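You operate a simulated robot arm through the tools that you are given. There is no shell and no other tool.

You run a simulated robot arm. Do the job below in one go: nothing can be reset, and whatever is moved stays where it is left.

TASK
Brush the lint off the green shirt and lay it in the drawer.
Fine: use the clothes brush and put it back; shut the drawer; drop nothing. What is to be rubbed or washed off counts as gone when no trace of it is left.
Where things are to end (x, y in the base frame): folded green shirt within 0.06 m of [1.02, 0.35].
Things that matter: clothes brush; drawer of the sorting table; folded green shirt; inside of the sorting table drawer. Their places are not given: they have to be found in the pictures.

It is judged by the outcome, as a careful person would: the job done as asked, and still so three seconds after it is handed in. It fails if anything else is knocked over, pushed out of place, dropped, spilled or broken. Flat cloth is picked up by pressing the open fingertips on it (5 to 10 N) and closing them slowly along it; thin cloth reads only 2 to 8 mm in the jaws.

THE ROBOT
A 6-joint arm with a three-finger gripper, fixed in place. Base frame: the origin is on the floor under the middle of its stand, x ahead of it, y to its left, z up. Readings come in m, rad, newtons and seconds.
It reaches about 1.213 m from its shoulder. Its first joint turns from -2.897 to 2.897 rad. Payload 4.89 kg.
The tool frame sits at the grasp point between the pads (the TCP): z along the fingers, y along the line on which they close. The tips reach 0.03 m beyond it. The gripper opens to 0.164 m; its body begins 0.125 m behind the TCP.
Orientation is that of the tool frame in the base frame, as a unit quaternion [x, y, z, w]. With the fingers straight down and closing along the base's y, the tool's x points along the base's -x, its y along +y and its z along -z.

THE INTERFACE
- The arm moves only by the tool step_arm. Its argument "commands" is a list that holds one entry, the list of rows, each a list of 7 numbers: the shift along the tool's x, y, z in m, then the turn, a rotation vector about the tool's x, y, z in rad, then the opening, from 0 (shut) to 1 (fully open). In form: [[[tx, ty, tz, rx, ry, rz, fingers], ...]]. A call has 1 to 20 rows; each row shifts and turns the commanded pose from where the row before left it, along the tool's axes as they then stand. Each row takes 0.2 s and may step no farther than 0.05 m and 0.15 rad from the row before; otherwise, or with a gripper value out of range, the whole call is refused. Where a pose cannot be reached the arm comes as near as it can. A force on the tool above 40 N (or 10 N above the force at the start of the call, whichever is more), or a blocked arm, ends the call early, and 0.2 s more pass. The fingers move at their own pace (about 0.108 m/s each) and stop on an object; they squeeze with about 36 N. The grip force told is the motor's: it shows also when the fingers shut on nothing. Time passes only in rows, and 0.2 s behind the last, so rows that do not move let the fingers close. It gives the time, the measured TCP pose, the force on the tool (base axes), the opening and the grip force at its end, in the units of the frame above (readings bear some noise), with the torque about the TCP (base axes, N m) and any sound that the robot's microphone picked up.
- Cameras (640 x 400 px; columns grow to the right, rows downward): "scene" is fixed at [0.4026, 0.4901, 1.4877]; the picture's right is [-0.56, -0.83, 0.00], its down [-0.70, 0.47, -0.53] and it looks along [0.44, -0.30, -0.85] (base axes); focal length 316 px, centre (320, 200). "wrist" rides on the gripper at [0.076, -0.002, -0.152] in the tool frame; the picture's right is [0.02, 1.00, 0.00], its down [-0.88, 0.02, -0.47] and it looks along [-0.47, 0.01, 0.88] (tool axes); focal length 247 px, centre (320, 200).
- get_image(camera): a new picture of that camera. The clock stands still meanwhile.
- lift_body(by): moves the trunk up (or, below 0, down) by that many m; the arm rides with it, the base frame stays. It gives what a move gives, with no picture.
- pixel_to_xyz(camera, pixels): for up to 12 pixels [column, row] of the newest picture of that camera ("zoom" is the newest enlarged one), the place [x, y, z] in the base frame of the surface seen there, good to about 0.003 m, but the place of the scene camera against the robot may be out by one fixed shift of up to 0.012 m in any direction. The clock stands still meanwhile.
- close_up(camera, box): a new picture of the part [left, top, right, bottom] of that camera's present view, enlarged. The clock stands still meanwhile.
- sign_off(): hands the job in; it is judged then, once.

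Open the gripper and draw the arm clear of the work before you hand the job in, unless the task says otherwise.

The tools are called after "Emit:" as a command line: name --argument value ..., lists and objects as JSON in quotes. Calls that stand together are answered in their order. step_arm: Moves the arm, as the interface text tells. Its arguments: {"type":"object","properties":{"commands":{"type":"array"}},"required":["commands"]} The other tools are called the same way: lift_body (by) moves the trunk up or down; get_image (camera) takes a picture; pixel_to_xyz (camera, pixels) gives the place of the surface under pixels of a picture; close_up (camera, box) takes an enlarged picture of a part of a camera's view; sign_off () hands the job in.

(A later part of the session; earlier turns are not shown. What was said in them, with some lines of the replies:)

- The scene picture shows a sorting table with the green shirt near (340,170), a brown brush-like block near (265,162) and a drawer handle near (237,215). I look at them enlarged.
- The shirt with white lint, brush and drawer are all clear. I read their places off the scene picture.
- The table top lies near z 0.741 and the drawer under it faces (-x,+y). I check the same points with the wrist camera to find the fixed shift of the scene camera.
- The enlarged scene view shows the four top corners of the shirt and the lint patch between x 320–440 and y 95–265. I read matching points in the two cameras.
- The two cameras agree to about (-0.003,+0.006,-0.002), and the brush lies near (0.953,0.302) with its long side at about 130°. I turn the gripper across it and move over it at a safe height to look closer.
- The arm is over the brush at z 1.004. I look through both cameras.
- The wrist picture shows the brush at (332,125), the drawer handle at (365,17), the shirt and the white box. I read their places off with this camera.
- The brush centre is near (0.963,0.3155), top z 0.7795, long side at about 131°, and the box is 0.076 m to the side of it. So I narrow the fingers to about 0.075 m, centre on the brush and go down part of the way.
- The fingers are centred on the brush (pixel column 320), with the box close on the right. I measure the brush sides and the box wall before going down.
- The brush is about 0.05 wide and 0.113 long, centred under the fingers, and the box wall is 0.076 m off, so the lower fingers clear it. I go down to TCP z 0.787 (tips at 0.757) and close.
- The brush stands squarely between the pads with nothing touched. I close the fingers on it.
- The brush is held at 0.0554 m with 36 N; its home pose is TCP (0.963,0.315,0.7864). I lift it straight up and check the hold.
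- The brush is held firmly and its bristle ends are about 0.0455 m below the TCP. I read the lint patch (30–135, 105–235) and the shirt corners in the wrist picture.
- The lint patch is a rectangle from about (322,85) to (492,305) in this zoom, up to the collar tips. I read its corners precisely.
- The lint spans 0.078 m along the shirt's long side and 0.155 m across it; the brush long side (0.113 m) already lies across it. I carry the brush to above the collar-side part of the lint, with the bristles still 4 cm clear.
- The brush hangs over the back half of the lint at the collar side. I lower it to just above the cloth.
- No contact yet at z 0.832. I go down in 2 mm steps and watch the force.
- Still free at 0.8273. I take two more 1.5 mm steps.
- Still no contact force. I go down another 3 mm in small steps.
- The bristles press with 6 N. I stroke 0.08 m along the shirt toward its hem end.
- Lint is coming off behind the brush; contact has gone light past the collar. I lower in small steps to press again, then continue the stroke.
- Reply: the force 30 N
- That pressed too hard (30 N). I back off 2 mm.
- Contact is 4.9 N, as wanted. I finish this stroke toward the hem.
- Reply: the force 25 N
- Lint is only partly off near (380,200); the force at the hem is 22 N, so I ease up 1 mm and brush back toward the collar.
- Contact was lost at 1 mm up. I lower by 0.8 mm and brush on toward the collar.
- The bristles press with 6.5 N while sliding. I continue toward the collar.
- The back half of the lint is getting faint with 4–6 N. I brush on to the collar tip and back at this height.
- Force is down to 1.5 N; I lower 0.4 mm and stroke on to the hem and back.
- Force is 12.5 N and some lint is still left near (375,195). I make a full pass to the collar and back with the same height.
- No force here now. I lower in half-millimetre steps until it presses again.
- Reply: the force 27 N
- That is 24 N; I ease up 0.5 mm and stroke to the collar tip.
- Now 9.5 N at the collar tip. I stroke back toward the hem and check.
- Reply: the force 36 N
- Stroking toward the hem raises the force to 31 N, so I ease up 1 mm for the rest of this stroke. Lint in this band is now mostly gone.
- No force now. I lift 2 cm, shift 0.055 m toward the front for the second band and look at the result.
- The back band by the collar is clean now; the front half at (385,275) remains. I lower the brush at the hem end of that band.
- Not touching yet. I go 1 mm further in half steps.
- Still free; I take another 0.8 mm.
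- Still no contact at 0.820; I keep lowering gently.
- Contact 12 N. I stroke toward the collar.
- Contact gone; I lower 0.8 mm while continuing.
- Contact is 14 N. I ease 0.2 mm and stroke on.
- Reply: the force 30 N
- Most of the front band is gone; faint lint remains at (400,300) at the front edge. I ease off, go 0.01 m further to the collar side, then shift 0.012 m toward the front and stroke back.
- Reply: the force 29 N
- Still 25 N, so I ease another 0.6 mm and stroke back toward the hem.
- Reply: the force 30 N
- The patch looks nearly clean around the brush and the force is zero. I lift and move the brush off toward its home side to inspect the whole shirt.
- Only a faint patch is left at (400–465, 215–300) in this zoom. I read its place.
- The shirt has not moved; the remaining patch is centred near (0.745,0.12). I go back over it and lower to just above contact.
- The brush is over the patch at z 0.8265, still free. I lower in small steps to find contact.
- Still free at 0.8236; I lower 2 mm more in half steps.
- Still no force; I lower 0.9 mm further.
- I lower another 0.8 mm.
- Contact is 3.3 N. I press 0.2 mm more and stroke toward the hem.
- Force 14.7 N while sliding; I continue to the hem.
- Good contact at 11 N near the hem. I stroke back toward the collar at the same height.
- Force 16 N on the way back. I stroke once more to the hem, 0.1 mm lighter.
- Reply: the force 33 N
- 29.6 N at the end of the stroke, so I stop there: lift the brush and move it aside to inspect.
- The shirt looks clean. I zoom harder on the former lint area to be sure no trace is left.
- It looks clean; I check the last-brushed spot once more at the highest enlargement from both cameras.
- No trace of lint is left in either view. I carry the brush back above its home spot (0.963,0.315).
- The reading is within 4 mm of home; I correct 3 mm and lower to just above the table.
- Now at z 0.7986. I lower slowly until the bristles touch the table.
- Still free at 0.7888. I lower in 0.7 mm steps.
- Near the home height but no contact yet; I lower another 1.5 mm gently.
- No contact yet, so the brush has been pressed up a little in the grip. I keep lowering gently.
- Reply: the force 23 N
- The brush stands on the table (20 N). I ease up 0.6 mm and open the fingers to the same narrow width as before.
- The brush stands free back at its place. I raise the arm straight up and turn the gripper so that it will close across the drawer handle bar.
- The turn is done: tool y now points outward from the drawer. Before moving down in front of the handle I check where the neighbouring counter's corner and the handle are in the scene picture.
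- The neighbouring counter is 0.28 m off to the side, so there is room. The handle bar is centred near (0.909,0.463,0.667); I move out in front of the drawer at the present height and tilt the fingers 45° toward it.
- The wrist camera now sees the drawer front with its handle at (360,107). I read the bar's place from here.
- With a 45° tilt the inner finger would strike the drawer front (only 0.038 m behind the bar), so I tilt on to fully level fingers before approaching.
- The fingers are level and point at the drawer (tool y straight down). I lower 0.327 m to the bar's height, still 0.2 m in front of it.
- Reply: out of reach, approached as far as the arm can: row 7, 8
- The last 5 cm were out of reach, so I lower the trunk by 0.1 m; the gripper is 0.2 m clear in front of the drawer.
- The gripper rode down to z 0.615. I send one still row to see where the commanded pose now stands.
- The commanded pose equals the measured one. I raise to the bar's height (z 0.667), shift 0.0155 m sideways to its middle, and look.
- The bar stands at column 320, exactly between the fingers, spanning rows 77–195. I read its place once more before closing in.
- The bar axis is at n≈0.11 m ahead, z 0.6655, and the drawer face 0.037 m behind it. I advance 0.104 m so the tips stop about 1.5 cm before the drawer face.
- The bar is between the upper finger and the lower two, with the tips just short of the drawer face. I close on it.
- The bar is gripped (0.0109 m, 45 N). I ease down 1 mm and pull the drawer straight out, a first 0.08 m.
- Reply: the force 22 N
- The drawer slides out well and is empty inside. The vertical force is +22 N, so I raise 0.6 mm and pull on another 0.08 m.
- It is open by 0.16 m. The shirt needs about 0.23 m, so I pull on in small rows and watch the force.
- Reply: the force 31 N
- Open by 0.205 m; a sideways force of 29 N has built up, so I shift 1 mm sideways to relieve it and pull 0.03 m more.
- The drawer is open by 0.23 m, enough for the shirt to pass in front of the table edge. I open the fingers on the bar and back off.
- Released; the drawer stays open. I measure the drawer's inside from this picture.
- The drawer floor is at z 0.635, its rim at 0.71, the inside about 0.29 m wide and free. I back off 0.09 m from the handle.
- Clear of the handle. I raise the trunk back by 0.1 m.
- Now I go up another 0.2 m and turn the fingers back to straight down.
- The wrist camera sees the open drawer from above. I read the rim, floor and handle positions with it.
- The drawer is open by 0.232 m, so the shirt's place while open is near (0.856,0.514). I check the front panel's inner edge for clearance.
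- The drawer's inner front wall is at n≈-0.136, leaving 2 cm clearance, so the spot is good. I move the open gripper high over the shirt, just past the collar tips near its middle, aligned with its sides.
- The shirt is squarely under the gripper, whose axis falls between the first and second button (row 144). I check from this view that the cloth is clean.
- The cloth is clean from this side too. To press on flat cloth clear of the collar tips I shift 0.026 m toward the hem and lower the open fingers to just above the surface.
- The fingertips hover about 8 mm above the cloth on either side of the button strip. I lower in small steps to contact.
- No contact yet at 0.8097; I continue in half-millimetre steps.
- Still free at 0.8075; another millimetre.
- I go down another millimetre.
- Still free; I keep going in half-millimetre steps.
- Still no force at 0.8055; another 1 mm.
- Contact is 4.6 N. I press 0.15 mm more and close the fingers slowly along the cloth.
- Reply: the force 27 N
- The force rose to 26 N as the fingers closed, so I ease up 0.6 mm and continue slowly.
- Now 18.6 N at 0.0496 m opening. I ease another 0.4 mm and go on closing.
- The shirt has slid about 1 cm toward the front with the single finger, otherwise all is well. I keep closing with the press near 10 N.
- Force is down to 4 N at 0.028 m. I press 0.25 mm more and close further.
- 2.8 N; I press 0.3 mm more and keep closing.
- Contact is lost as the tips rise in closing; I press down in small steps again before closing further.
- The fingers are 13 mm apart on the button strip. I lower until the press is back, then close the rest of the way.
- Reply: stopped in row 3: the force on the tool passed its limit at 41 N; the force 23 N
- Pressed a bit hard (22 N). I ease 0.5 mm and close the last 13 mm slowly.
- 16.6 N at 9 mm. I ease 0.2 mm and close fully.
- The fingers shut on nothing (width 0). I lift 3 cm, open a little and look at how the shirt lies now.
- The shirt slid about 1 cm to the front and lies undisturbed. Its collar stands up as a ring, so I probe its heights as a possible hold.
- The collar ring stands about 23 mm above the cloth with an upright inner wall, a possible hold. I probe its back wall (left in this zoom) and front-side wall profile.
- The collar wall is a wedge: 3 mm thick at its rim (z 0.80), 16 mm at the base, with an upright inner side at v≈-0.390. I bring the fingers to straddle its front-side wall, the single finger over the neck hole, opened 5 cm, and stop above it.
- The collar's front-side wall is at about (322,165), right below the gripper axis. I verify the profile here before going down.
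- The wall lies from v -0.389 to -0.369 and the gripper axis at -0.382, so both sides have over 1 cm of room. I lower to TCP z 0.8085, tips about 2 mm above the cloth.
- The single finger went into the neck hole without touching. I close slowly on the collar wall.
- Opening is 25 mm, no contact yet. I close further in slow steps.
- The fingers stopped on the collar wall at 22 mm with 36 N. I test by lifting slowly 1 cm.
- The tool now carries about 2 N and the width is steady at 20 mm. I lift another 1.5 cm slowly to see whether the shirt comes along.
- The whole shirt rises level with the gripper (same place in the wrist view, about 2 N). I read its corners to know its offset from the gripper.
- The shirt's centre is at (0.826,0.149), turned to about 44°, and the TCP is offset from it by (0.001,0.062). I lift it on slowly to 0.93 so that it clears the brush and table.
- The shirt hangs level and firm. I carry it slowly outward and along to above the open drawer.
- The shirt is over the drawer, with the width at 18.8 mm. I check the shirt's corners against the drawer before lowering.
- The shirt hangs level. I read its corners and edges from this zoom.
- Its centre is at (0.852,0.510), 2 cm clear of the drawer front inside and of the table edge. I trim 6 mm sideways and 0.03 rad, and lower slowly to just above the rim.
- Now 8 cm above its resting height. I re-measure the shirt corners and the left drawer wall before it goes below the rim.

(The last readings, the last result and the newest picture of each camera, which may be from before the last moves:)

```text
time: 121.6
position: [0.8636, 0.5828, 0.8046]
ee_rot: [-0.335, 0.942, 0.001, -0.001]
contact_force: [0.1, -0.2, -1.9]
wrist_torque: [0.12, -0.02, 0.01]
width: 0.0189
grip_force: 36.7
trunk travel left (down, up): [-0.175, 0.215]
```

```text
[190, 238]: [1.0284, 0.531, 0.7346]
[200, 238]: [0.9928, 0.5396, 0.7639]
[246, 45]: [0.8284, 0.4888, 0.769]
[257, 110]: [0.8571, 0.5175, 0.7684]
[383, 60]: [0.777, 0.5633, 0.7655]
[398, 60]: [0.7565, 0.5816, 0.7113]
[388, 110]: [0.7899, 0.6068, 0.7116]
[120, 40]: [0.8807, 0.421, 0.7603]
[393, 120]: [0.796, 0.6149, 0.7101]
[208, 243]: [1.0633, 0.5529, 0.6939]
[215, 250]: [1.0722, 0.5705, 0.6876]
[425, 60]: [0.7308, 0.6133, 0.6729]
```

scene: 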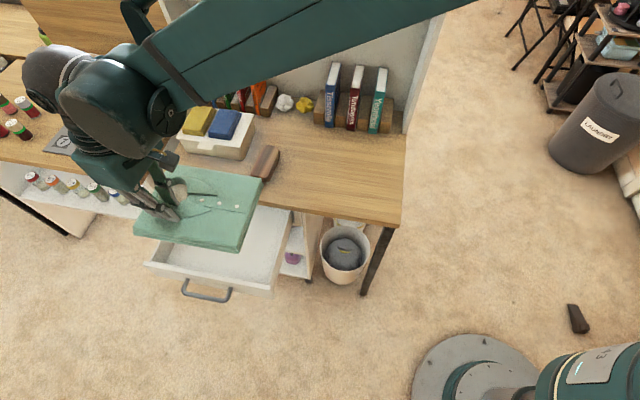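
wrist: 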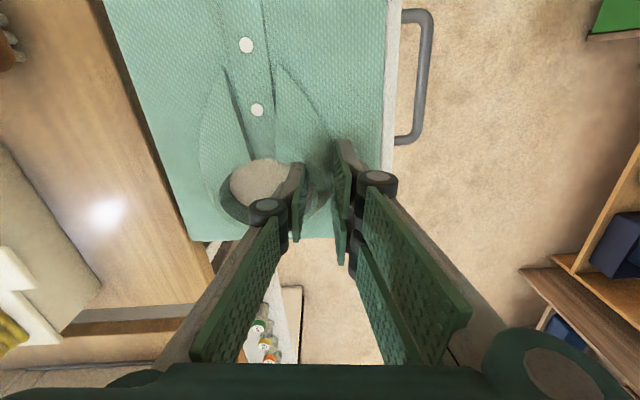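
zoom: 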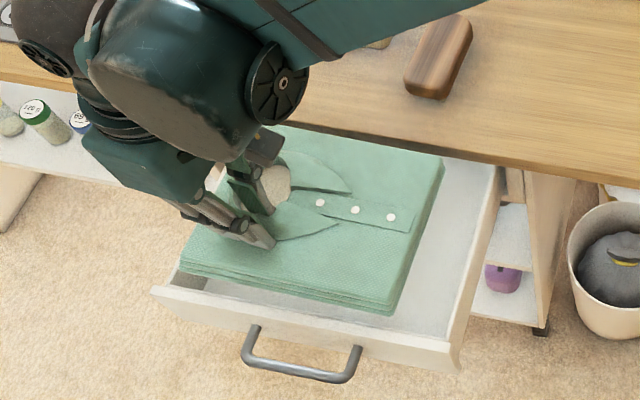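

All sides have 1.5 cm or more of clearance. I lower on to about 1 cm above the drawer floor.

Emit:
step_arm --commands '[[[0, 0, 0.01, 0, 0, 0, 0], [0, 0, 0.012, 0, 0, 0, 0], [0, 0, 0.012, 0, 0, 0, 0], [0, 0, 0.012, 0, 0, 0, 0], [0, 0, 0.012, 0, 0, 0, 0], [0, 0, 0.012, 0, 0, 0, 0], [0, 0, 0.01, 0, 0, 0, 0], [0, 0, 0.004, 0, 0, 0, 0], [0, 0, 0, 0, 0, 0, 0]]]'

Emit:
close_up --camera "scene" --box '[120, 140, 310, 310]'

```text
time: 123.6
position: [0.8621, 0.5794, 0.7205]
ee_rot: [-0.334, 0.942, 0.001, -0.001]
contact_force: [-0.7, 0.5, -1.2]
wrist_torque: [0.07, -0.07, 0.01]
width: 0.0184
grip_force: 35.7
trunk travel left (down, up): [-0.175, 0.215]
```

```text
2.35 times, centred on (215, 225) of scene
```

zoom: 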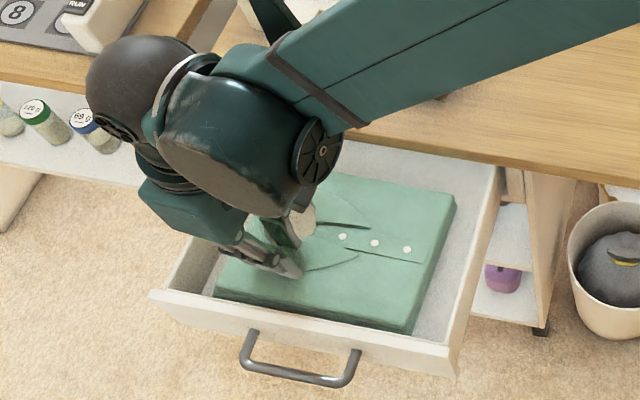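

The shirt is within the drawer, no contact yet. The arm's link now passes over the table, so I check its height over the brush before going lower.

Emit:
pixel_to_xyz --camera "zoom" --pixels '[[330, 90], [370, 110], [365, 120], [450, 90], [600, 40], [440, 95], [230, 150], [300, 195], [455, 198], [410, 320], [218, 290], [343, 236]]'

Emit:
get_image --camera "scene"

Emit:
get_image --camera "wrist"

```text
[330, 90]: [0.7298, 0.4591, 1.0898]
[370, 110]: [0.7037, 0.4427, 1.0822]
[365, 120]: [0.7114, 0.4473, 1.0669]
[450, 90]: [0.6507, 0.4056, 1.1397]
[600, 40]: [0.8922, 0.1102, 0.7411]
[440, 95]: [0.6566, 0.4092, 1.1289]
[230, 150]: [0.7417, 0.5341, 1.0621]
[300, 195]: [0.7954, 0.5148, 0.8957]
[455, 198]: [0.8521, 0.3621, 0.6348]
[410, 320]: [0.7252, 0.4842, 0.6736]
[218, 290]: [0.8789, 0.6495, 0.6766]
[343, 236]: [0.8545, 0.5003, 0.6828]
```

```text
taken
```

scene: 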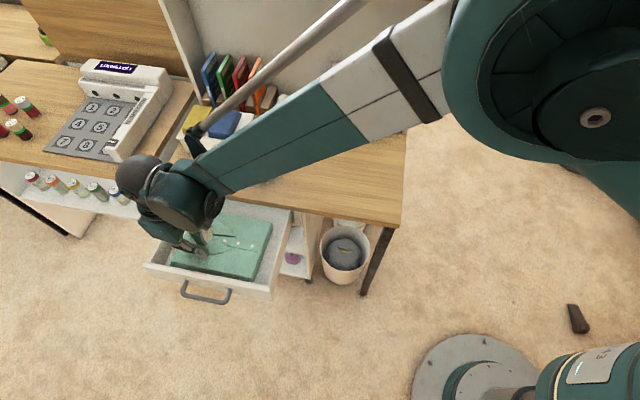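

```text
taken
```

wrist: 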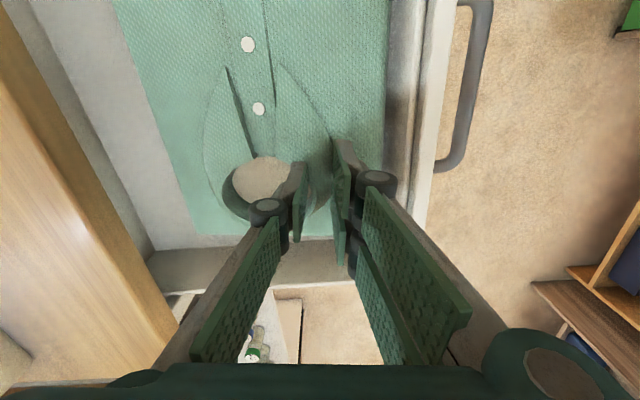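

The arm link is above z 1.06, no danger. The shirt's bottom is about 1 cm above the floor; I lower gently until it rests.

Emit:
step_arm --commands '[[[0, 0, 0.003, 0, 0, 0, 0], [0, 0, 0.003, 0, 0, 0, 0], [0, 0, 0.002, 0, 0, 0, 0], [0, 0, 0, 0, 0, 0, 0]]]'

```text
time: 124.6
position: [0.8634, 0.5788, 0.7136]
ee_rot: [-0.335, 0.942, 0.002, 0.0]
contact_force: [0.0, -0.3, -0.9]
wrist_torque: [0.12, -0.15, 0.04]
width: 0.0176
grip_force: 36.3
trunk travel left (down, up): [-0.175, 0.215]
```

Contact may be starting (load down to 0.9 N). I lower 1 mm at a time.

Emit:
step_arm --commands '[[[0, 0, 0.001, 0, 0, 0, 0], [0, 0, 0.001, 0, 0, 0, 0], [0, 0, 0.001, 0, 0, 0, 0], [0, 0, 0, 0, 0, 0, 0]]]'

```text
time: 125.6
position: [0.8622, 0.5803, 0.709]
ee_rot: [-0.335, 0.942, 0.002, 0.0]
contact_force: [-0.3, -0.3, -1.2]
wrist_torque: [0.11, -0.08, 0.02]
width: 0.0169
grip_force: 36.1
trunk travel left (down, up): [-0.175, 0.215]
```

Still partly carried and the grip is creeping slightly, so I keep lowering.

Emit:
step_arm --commands '[[[0, 0, 0.0015, 0, 0, 0, 0], [0, 0, 0.0015, 0, 0, 0, 0], [0, 0, 0.001, 0, 0, 0, 0], [0, 0, 0, 0, 0, 0, 0]]]'

Emit:
close_up --camera "scene" --box '[120, 170, 310, 310]'

```text
time: 126.6
position: [0.8621, 0.5813, 0.7069]
ee_rot: [-0.335, 0.942, 0.002, 0.0]
contact_force: [0.6, -1.5, 0.3]
wrist_torque: [0.17, -0.21, 0.0]
width: 0.0168
grip_force: 35.8
trunk travel left (down, up): [-0.175, 0.215]
```

```text
2.86 times, centred on (215, 240) of scene
```

zoom: 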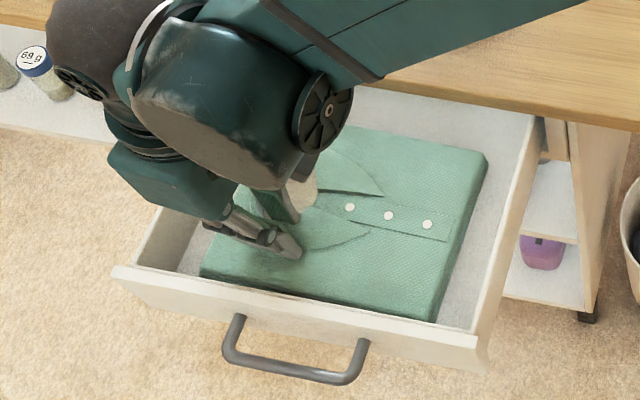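

The weight is off the arm (0.3 N up). I lower another millimetre or two to see a firm seat.

Emit:
step_arm --commands '[[[0, 0, 0.0007, 0, 0, 0, 0], [0, 0, 0.0007, 0, 0, 0, 0], [0, 0, 0, 0, 0, 0, 0]]]'

```text
time: 127.4
position: [0.863, 0.5808, 0.7078]
ee_rot: [-0.335, 0.942, 0.002, 0.0]
contact_force: [-0.3, 0.4, 20.5]
wrist_torque: [-0.14, 0.25, 0.05]
width: 0.0167
grip_force: 35.7
trunk travel left (down, up): [-0.175, 0.215]
```

It rests firmly on the drawer floor (20 N). I ease up 0.6 mm and open the fingers slowly to 5 cm.

Emit:
step_arm --commands '[[[0, 0, -0.0006, 0, 0, 0, 0.0], [0, 0, 0, 0, 0, 0, 0.12], [0, 0, 0, 0, 0, 0, 0.15], [0, 0, 0, 0, 0, 0, 0.2], [0, 0, 0, 0, 0, 0, 0.25], [0, 0, 0, 0, 0, 0, 0.28], [0, 0, 0, 0, 0, 0, 0.28]]]'

Emit:
get_image --camera "wrist"

```text
time: 129.0
position: [0.8633, 0.5803, 0.706]
ee_rot: [-0.335, 0.942, 0.002, 0.0]
contact_force: [0.0, 0.8, -0.5]
wrist_torque: [-0.04, -0.02, -0.02]
width: 0.0456
grip_force: 0.0
trunk travel left (down, up): [-0.175, 0.215]
```

```text
taken
```

wrist: 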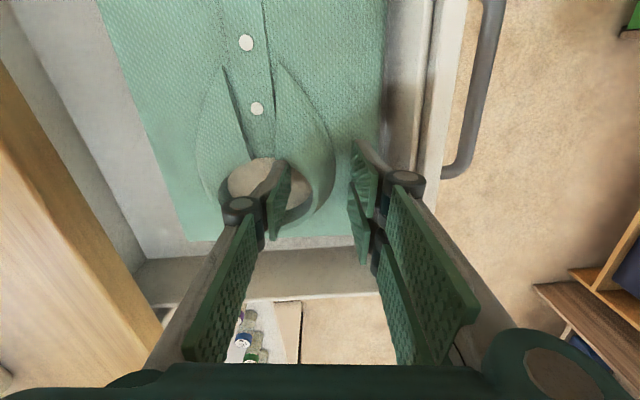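

The fingers are free of the collar on both sides. I lift straight up out of the drawer.

Emit:
step_arm --commands '[[[0, 0, -0.01, 0, 0, 0, 0.28], [0, 0, -0.015, 0, 0, 0, 0.28], [0, 0, -0.02, 0, 0, 0, 0.28], [0, 0, -0.03, 0, 0, 0, 0.28], [0, 0, -0.04, 0, 0, 0, 0.28], [0, 0, -0.04, 0, 0, 0, 0.28], [0, 0, -0.04, 0, 0, 0, 0.28], [0, 0, -0.04, 0, 0, 0, 0.28], [0, 0, -0.035, 0, 0, 0, 0.28], [0, 0, 0, 0, 0, 0, 0.28]]]'

Emit:
get_image --camera "wrist"

Emit:
get_image --camera "scene"

```text
time: 131.2
position: [0.8631, 0.5822, 0.98]
ee_rot: [-0.334, 0.943, 0.002, 0.0]
contact_force: [-0.1, -0.7, 0.2]
wrist_torque: [-0.01, 0.0, 0.0]
width: 0.0462
grip_force: 0.1
trunk travel left (down, up): [-0.175, 0.215]
```

```text
taken
```

wrist: 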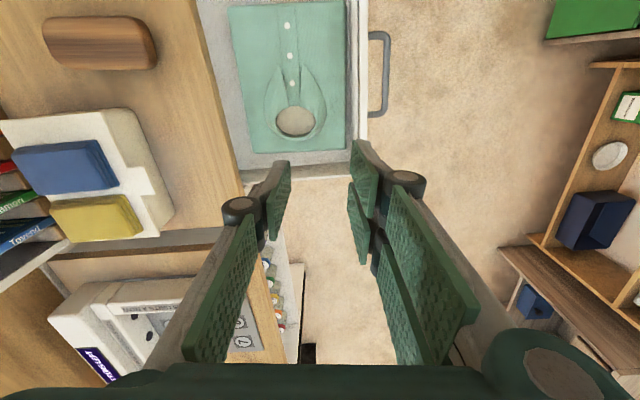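

```text
taken
```

scene: 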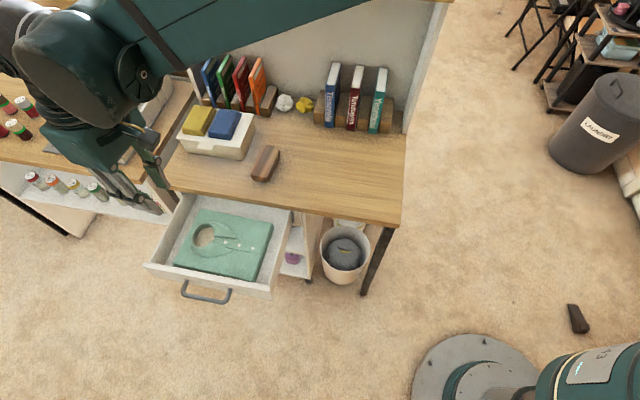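

The shirt lies flat in the drawer. I measure its corners and the handle to compute where it will be when the drawer is shut.

Emit:
pixel_to_xyz --camera "wrist" --pixels '[[230, 10], [342, 6], [345, 145], [252, 150], [290, 56], [290, 84], [386, 50], [386, 75], [386, 100], [295, 120], [350, 60], [362, 60]]'

Emit:
close_up --camera "scene" --box '[130, 180, 310, 310]'

```text
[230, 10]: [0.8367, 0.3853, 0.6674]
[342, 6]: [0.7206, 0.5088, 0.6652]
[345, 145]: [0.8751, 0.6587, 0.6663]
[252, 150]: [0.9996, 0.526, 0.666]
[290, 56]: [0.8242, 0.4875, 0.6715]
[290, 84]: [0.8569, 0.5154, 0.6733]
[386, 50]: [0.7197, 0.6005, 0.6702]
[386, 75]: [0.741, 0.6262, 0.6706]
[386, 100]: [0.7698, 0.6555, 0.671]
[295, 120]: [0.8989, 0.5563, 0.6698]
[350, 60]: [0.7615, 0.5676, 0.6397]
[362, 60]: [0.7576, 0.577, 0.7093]
```

```text
3.08 times, centred on (220, 245) of scene
```

zoom: 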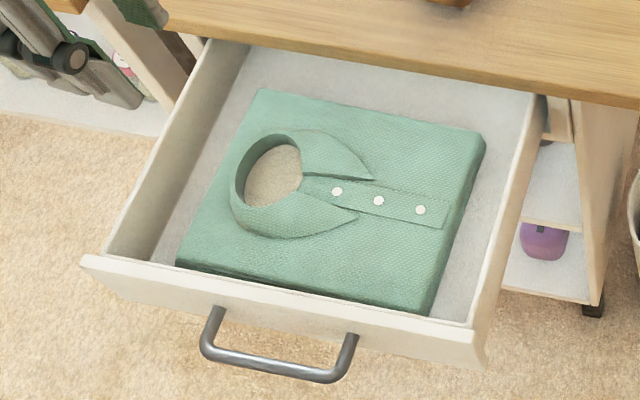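

The shirt's centre is (0.858,0.520); shut by 0.232 m it will be at about (1.022,0.356), within 1 cm of the goal. I retrace the earlier way: move out in front of the handle and turn the fingers level again.

Emit:
step_arm --commands '[[[0.0135, 0.0344, 0, 0, 0, 0, 0.28], [0.0135, 0.0344, 0, 0, 0, 0, 0.28], [0.0135, 0.0344, 0, 0, 0, 0, 0.28], [0.0135, 0.0344, 0, 0, 0, 0, 0.46], [0.0135, 0.0344, 0, 0, 0, 0, 0.46], [0.0135, 0.0344, 0.013, 0, 0, -0.104, 0.46], [0, 0, 0, 0.131, 0, 0, 0.46], [0, 0, 0, 0.131, 0, 0, 0.46], [0, 0, 0, 0.131, 0, 0, 0.46], [0, 0, 0, 0.131, 0, 0, 0.46], [0, 0, 0, 0.131, 0, 0, 0.46], [0, 0, 0, 0.131, 0, 0, 0.46], [0, 0, 0, 0.131, 0, 0, 0.46], [0, 0, 0, 0.131, 0, 0, 0.46], [0, 0, 0, 0.131, 0, 0, 0.46], [0, 0, 0, 0.131, 0, 0, 0.46], [0, 0, 0, 0.131, 0, 0, 0.46], [0, 0, 0, 0.13, 0, 0, 0.46], [0, 0, 0, 0, 0, 0, 0.46]]]'

```text
time: 135.2
position: [0.6702, 0.6887, 0.9619]
ee_rot: [-0.27, 0.653, -0.653, 0.272]
contact_force: [0.0, 0.3, 0.1]
wrist_torque: [-0.05, 0.01, -0.03]
width: 0.0755
grip_force: 0.1
trunk travel left (down, up): [-0.175, 0.215]
```

Level again at (0.670,0.689,0.962). I lower 0.195 m in front of the drawer, well clear of the handle.

Emit:
step_arm --commands '[[[0, 0.039, 0, 0, 0, 0, 0.46], [0, 0.039, 0, 0, 0, 0, 0.46], [0, 0.039, 0, 0, 0, 0, 0.46], [0, 0.039, 0, 0, 0, 0, 0.46], [0, 0.039, 0, 0, 0, 0, 0.46], [0, 0, 0, 0, 0, 0, 0.46]]]'

Emit:
lift_body --by -0.1

Emit:
get_image --camera "wrist"

Emit:
get_image --camera "scene"

```text
time: 136.6
position: [0.6681, 0.6895, 0.7681]
ee_rot: [-0.27, 0.655, -0.652, 0.271]
contact_force: [0.2, 0.0, -0.6]
wrist_torque: [0.02, 0.0, 0.02]
width: 0.0754
grip_force: 0.1
trunk travel left (down, up): [-0.175, 0.215]
```

```text
time: 138.0
position: [0.6689, 0.6886, 0.6677]
ee_rot: [-0.27, 0.655, -0.652, 0.271]
contact_force: [-0.2, -0.9, -0.2]
wrist_torque: [0.0, 0.02, -0.03]
width: 0.0753
grip_force: 0.0
trunk travel left (down, up): [-0.075, 0.315]
```

```text
taken
```

wrist: 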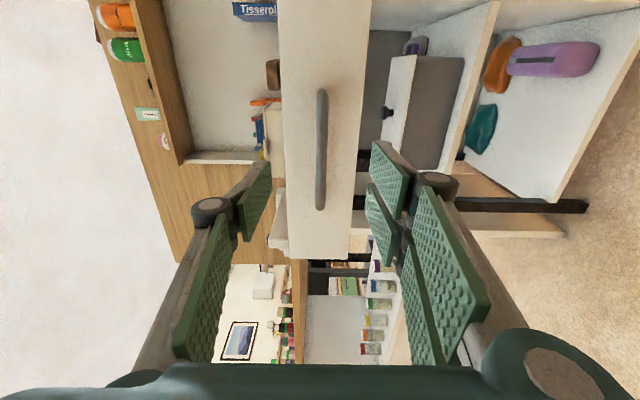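

```text
taken
```

scene: 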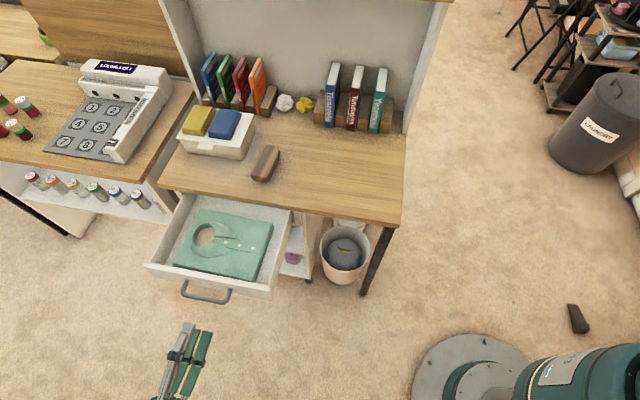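

The bar is at column 321 between the fingers again. I advance 0.089 m onto it and close.

Emit:
step_arm --commands '[[[-0.004, 0.002, 0.025, 0, 0, 0, 0.46], [0, 0, 0.025, 0, 0, 0, 0.46], [0, 0, 0.025, 0, 0, 0, 0.46], [0, 0, 0.014, 0, 0, 0, 0.46], [0, 0, 0, 0, 0, 0, 0.36], [0, 0, 0, 0, 0, 0, 0.26], [0, 0, 0, 0, 0, 0, 0.16], [0, 0, 0, 0, 0, 0, 0.08], [0, 0, 0, 0, 0, 0, 0], [0, 0, 0, 0, 0, 0, 0], [0, 0, 0, 0, 0, 0, 0]]]'

Emit:
get_image --camera "wrist"

```text
time: 140.4
position: [0.7343, 0.63, 0.6656]
ee_rot: [-0.271, 0.654, -0.653, 0.27]
contact_force: [-7.0, -7.7, -28.5]
wrist_torque: [0.21, 0.14, 0.32]
width: 0.0106
grip_force: 45.1
trunk travel left (down, up): [-0.075, 0.315]
```

```text
taken
```

wrist: 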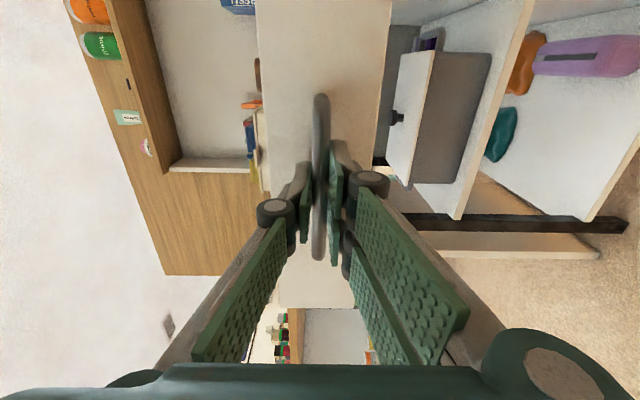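

The bar is gripped (10.6 mm). I relieve the vertical force by 0.8 mm and push the drawer in slowly, first 0.1 m.

Emit:
step_arm --commands '[[[0, 0.0008, 0, 0, 0, 0, 0], [0, 0, 0.004, 0, 0, 0, 0], [0, 0, 0.008, 0, 0, 0, 0], [0, 0, 0.012, 0, 0, 0, 0], [0, 0, 0.015, 0, 0, 0, 0], [0, 0, 0.015, 0, 0, 0, 0], [0, 0, 0.015, 0, 0, 0, 0], [0, 0, 0.015, 0, 0, 0, 0], [0, 0, 0.015, 0, 0, 0, 0]]]'

Emit:
close_up --camera "scene" --box '[130, 170, 310, 310]'

```text
time: 142.4
position: [0.8038, 0.5599, 0.6659]
ee_rot: [-0.27, 0.653, -0.653, 0.272]
contact_force: [-5.0, -2.7, 15.5]
wrist_torque: [-0.3, 0.09, -1.51]
width: 0.0104
grip_force: 45.0
trunk travel left (down, up): [-0.075, 0.315]
```

```text
2.86 times, centred on (220, 240) of scene
```

zoom: 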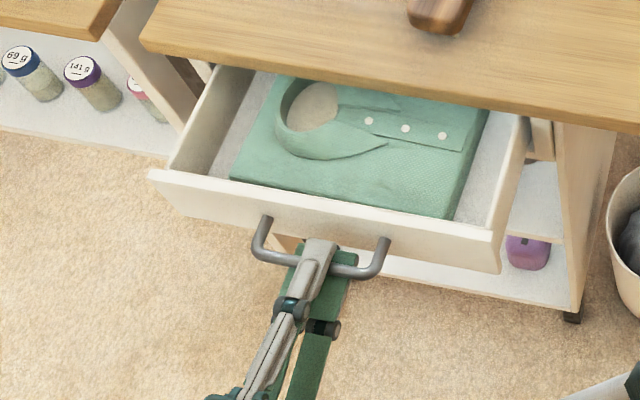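

The drawer goes in and the shirt passes under the table top with its collar clear. I push on another 0.1 m.

Emit:
step_arm --commands '[[[0, -0.0004, 0.012, 0, 0, 0, 0], [0, 0, 0.015, 0, 0, 0, 0], [0, 0, 0.015, 0, 0, 0, 0], [0, 0, 0.015, 0, 0, 0, 0], [0, 0, 0.015, 0, 0, 0, 0], [0, 0, 0.015, 0, 0, 0, 0], [0, 0, 0.013, 0, 0, 0, 0]]]'

Emit:
close_up --camera "scene" --box '[130, 170, 310, 310]'

```text
time: 144.0
position: [0.8768, 0.4869, 0.6665]
ee_rot: [-0.269, 0.654, -0.653, 0.271]
contact_force: [-9.6, -9.0, -0.3]
wrist_torque: [-0.14, 0.08, -1.49]
width: 0.0107
grip_force: 44.8
trunk travel left (down, up): [-0.075, 0.315]
```

```text
2.86 times, centred on (220, 240) of scene
```

zoom: 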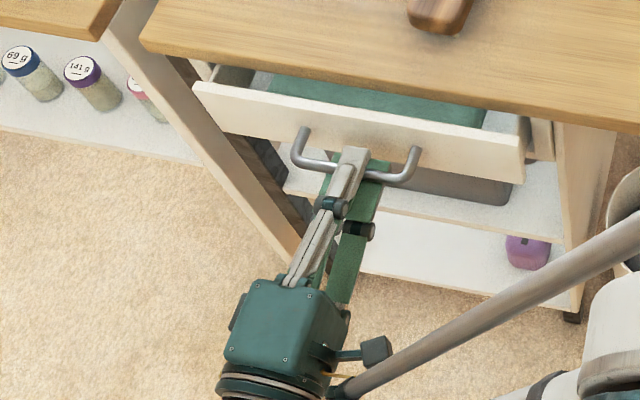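

About 3 cm remain. I push 0.02 m more, then the last centimetre in small steps.

Emit:
step_arm --commands '[[[0.0005, 0, 0.008, 0, 0, 0, 0], [0, 0, 0.007, 0, 0, 0, 0], [0, 0, 0.005, 0, 0, 0, 0], [0, 0, 0, 0, 0, 0, 0]]]'

```text
time: 145.0
position: [0.8901, 0.4738, 0.6659]
ee_rot: [0.271, -0.653, 0.653, -0.272]
contact_force: [3.9, 2.4, 22.2]
wrist_torque: [-0.34, 0.03, 0.53]
width: 0.0104
grip_force: 45.1
trunk travel left (down, up): [-0.075, 0.315]
```

1 cm is left. I relieve the vertical force and push in 3 mm steps, watching for the stop.

Emit:
step_arm --commands '[[[0, -0.0004, 0.003, 0, 0, 0, 0], [0, 0, 0.003, 0, 0, 0, 0], [0, 0, 0.002, 0, 0, 0, 0], [0, 0, 0, 0, 0, 0, 0]]]'

Emit:
close_up --camera "scene" --box '[150, 170, 310, 290]'

```text
time: 145.9
position: [0.8947, 0.4709, 0.6667]
ee_rot: [-0.272, 0.653, -0.652, 0.272]
contact_force: [0.7, -0.5, 2.4]
wrist_torque: [-0.2, 0.12, 0.26]
width: 0.0108
grip_force: 44.9
trunk travel left (down, up): [-0.075, 0.315]
stopped in row 4: the force on the tool passed its limit at 41 N (the readings are from after the stop); the commanded pose is now the measured one
```

```text
3.33 times, centred on (230, 230) of scene
```

zoom: 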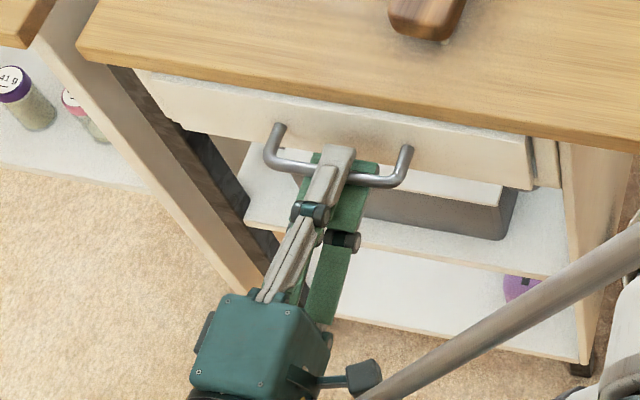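

The push hit its force limit with the drawer nearly flush, possibly a few mm short. I push again gently to see if it moves further.

Emit:
step_arm --commands '[[[0, 0, 0.002, 0, 0, 0, 0], [0, 0, 0.002, 0, 0, 0, 0], [0, 0, 0, 0, 0, 0, 0]]]'

```text
time: 146.7
position: [0.897, 0.4656, 0.6665]
ee_rot: [-0.271, 0.654, -0.651, 0.272]
contact_force: [-7.3, -9.6, 0.7]
wrist_torque: [-0.21, 0.12, 0.0]
width: 0.0109
grip_force: 44.6
trunk travel left (down, up): [-0.075, 0.315]
```

It moved to n = -0.305, the closed position. I push another 2 mm to confirm the stop.

Emit:
step_arm --commands '[[[0.0004, 0, 0.0015, 0, 0, 0, 0], [0, 0, 0.0015, 0, 0, 0, 0], [0, 0, 0, 0, 0, 0, 0]]]'

Emit:
close_up --camera "scene" --box '[150, 170, 310, 290]'

Emit:
get_image --camera "wrist"

```text
time: 147.5
position: [0.8995, 0.463, 0.667]
ee_rot: [-0.271, 0.654, -0.652, 0.272]
contact_force: [-2.2, -4.3, 3.2]
wrist_torque: [-0.18, 0.1, 0.14]
width: 0.0105
grip_force: 44.8
trunk travel left (down, up): [-0.075, 0.315]
```

```text
3.33 times, centred on (230, 230) of scene
```

zoom: 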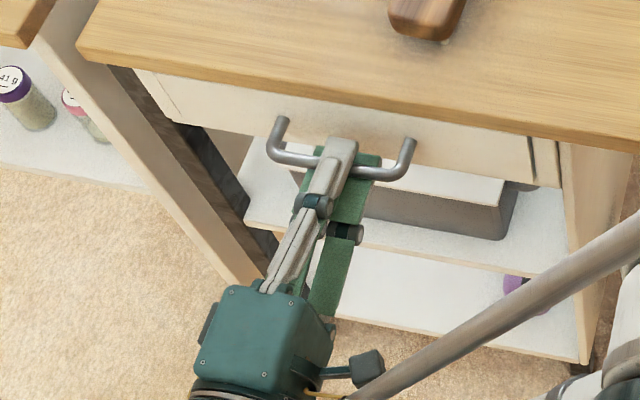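

```text
taken
```

wrist: 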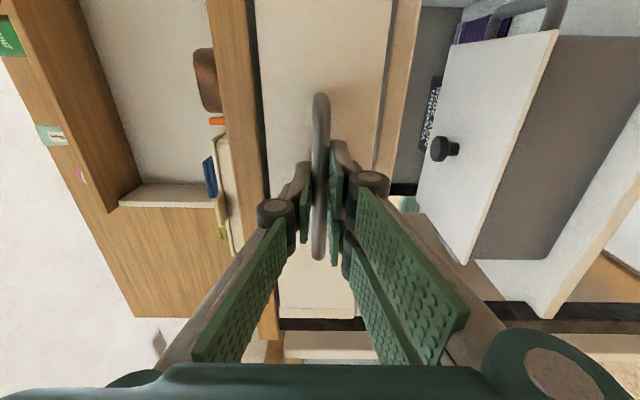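

It crept another 3 mm with little force. I push in small steps until it truly stops.

Emit:
step_arm --commands '[[[0, 0, 0.001, 0, 0, 0, 0], [0, 0, 0.001, 0, 0, 0, 0], [0, 0, 0.001, 0, 0, 0, 0], [0, 0, 0, 0, 0, 0, 0]]]'

```text
time: 148.5
position: [0.8996, 0.4629, 0.6658]
ee_rot: [0.272, -0.653, 0.653, -0.273]
contact_force: [-16.1, 13.5, 6.4]
wrist_torque: [-0.15, 0.16, -0.25]
width: 0.0103
grip_force: 44.8
trunk travel left (down, up): [-0.075, 0.315]
```

The stop is reached (21 N against the push), so the drawer is fully shut. I ease off 0.8 mm and open the fingers.

Emit:
step_arm --commands '[[[0, 0, -0.0008, 0, 0, 0, 0], [0, 0, 0, 0, 0, 0, 0.1], [0, 0, 0, 0, 0, 0, 0.25], [0, 0, 0, 0, 0, 0, 0.4], [0, 0, 0, 0, 0, 0, 0.46], [0, 0, 0, 0, 0, 0, 0.46]]]'

Emit:
get_image --camera "wrist"

```text
time: 149.9
position: [0.9009, 0.4627, 0.6656]
ee_rot: [-0.271, 0.654, -0.652, 0.272]
contact_force: [-0.4, 0.1, 0.4]
wrist_torque: [-0.01, 0.0, -0.01]
width: 0.0755
grip_force: 0.0
trunk travel left (down, up): [-0.075, 0.315]
```

```text
taken
```

wrist: 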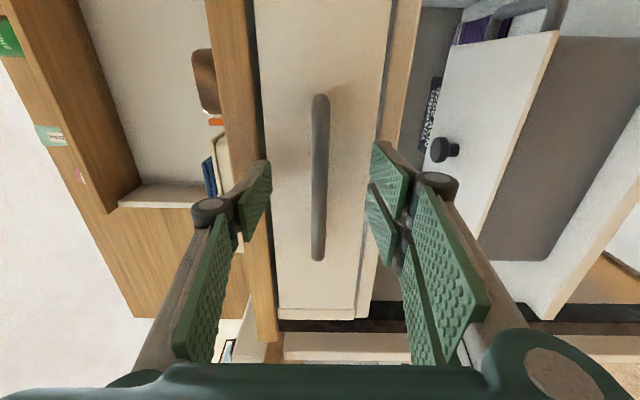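

The handle is free with no force on the tool. I back off straight out 0.12 m in small rows.

Emit:
step_arm --commands '[[[0, 0, -0.02, 0, 0, 0, 0.46], [0, 0, -0.03, 0, 0, 0, 0.46], [0, 0, -0.035, 0, 0, 0, 0.46], [0, 0, -0.035, 0, 0, 0, 0.46], [0, 0, 0, 0, 0, 0, 0.46]]]'

Emit:
get_image --camera "wrist"

Emit:
get_image --camera "scene"

Emit:
close_up --camera "scene" --box '[150, 170, 310, 270]'

```text
time: 151.1
position: [0.8169, 0.5482, 0.6651]
ee_rot: [-0.272, 0.653, -0.652, 0.272]
contact_force: [0.7, -0.5, 0.0]
wrist_torque: [0.01, 0.0, 0.0]
width: 0.0755
grip_force: 0.1
trunk travel left (down, up): [-0.075, 0.315]
```

```text
taken
```

wrist: 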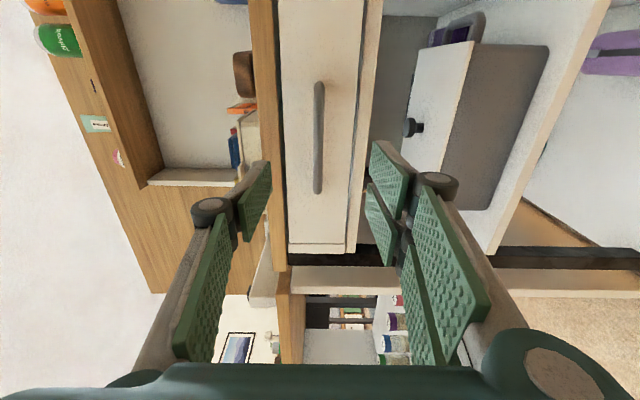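

```text
taken
```

scene: 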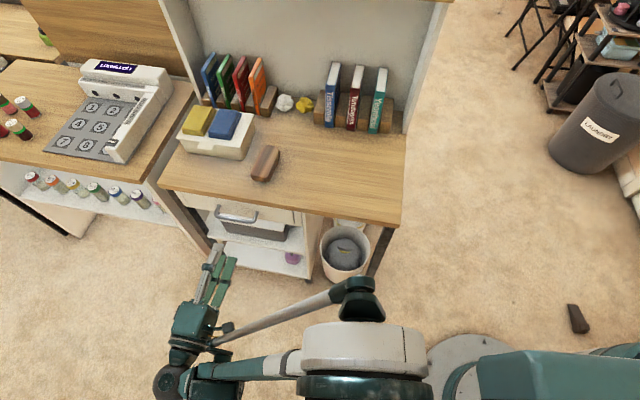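

```text
4.00 times, centred on (230, 220) of scene
```

zoom: 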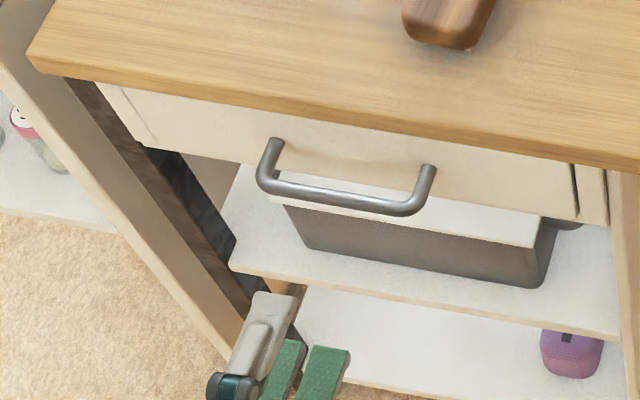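

The drawer looks shut as at the start. I read the bar's place to compare with the first reading (n ≈ -0.310) and check the brush's place.

Emit:
pixel_to_xyz --camera "wrist" --pixels '[[319, 110], [319, 136], [319, 160], [345, 136], [300, 136], [265, 136]]'

Emit:
pixel_to_xyz --camera "scene" --pixels '[[262, 160], [270, 147], [256, 178], [278, 150], [236, 221]]'

```text
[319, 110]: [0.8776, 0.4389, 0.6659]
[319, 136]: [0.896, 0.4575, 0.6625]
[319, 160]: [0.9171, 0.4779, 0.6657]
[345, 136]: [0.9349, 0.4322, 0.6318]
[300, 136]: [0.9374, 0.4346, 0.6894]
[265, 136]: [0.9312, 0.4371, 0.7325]
```

```text
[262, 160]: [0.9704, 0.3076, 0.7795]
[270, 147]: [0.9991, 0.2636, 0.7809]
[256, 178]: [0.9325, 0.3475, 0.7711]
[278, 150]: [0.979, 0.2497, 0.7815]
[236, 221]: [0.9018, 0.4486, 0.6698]
```

The bar is back at n = -0.310 as at the start, and the brush is back in its place. I draw the arm further back and raise the trunk to its first height.

Emit:
step_arm --commands '[[[0, 0, -0.035, 0, 0, 0, 0.46], [0, 0, -0.035, 0, 0, 0, 0.46], [0, 0, -0.035, 0, 0, 0, 0.46], [0, 0, -0.035, 0, 0, 0, 0.46], [0, 0, 0, 0, 0, 0, 0.46]]]'

Emit:
lift_body --by 0.1

```text
time: 152.3
position: [0.7187, 0.6446, 0.6676]
ee_rot: [-0.271, 0.654, -0.652, 0.272]
contact_force: [0.6, 0.0, 1.1]
wrist_torque: [0.0, -0.02, 0.04]
width: 0.0753
grip_force: 0.0
trunk travel left (down, up): [-0.075, 0.315]
```

```text
time: 153.7
position: [0.7188, 0.6447, 0.7671]
ee_rot: [-0.271, 0.653, -0.652, 0.272]
contact_force: [0.3, -0.1, 0.8]
wrist_torque: [0.01, -0.01, -0.01]
width: 0.0753
grip_force: 0.1
trunk travel left (down, up): [-0.175, 0.215]
```

The arm is clear in front of the table. I go up 0.2 m, turn the fingers down again and open the gripper fully.

Emit:
step_arm --commands '[[[0, -0.04, 0, 0, 0, 0, 0.46], [0, -0.04, 0, 0, 0, 0, 0.46], [0, -0.04, 0, 0, 0, 0, 0.46], [0, -0.04, 0, 0, 0, 0, 0.46], [0, -0.04, 0, 0, 0, 0, 0.46], [0, 0, 0, -0.131, 0, 0, 0.46], [0, 0, 0, -0.131, 0, 0, 0.46], [0, 0, 0, -0.131, 0, 0, 0.46], [0, 0, 0, -0.131, 0, 0, 0.46], [0, 0, 0, -0.131, 0, 0, 0.46], [0, 0, 0, -0.131, 0, 0, 0.46], [0, 0, 0, -0.131, 0, 0, 0.46], [0, 0, 0, -0.131, 0, 0, 0.46], [0, 0, 0, -0.131, 0, 0, 0.6], [0, 0, 0, -0.131, 0, 0, 0.8], [0, 0, 0, -0.131, 0, 0, 1], [0, 0, 0, -0.13, 0, 0, 1], [0, 0, 0, 0, 0, 0, 1], [0, 0, 0, 0, 0, 0, 1]]]'

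Emit:
get_image --camera "scene"

Emit:
get_image --camera "wrist"

```text
time: 157.7
position: [0.719, 0.6456, 0.9673]
ee_rot: [-0.384, 0.923, 0.003, -0.001]
contact_force: [0.5, -0.5, 0.8]
wrist_torque: [0.01, 0.02, -0.02]
width: 0.164
grip_force: 0.0
trunk travel left (down, up): [-0.175, 0.215]
```

```text
taken
```

scene: 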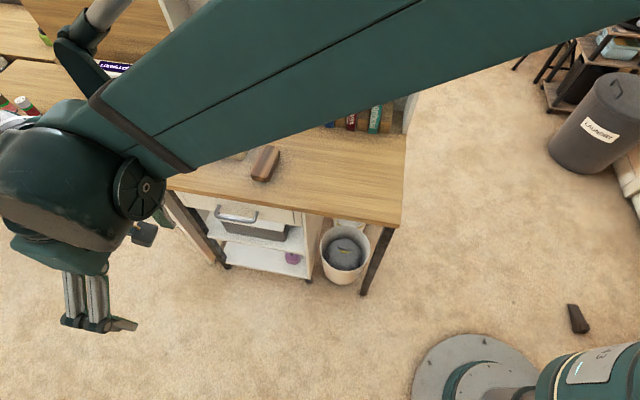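

```text
taken
```

wrist: 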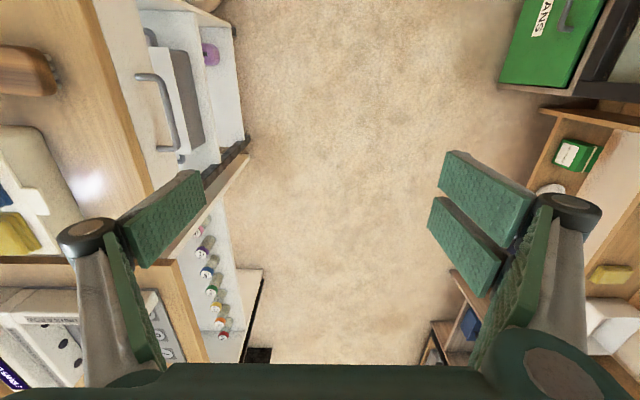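

The drawer is shut with the shirt inside, and the brush is at its place (265,162). The books, paper balls and box stood unchanged in the last clear picture. The gripper is open and the arm clear, so I hand the job in.

Emit:
sign_off

```text
The job is handed in.
```

The lint is brushed off the green shirt, and the shirt is lying flat in the sorting table drawer, which is shut. I've handed the job in; no verdict has come back yet.

- **Lint:** after the last strokes, close-ups from both cameras showed no trace left on the cloth.
- **Shirt position:** I last measured the shirt with the drawer open. Closing the drawer puts its centre at about (1.022, 0.356), roughly 6 mm from the target. I could not see it after closing.
- **How the shirt was lifted:** pressing and closing the fingertips on the flat cloth did not hold it. It only slid the shirt about 1.5 cm on the table, so I lifted it by the wall of its collar instead.
- **Brush:** it is back at its starting place, within about 3 mm.
- **Drawer:** I pushed it until it stopped; the handle bar reads the same position as at the start.
- **Other things:** the books, paper balls and white box looked unmoved in the last clear picture, taken after the drawer was shut, and nothing was dropped.

The gripper is open and the arm is clear of the table.
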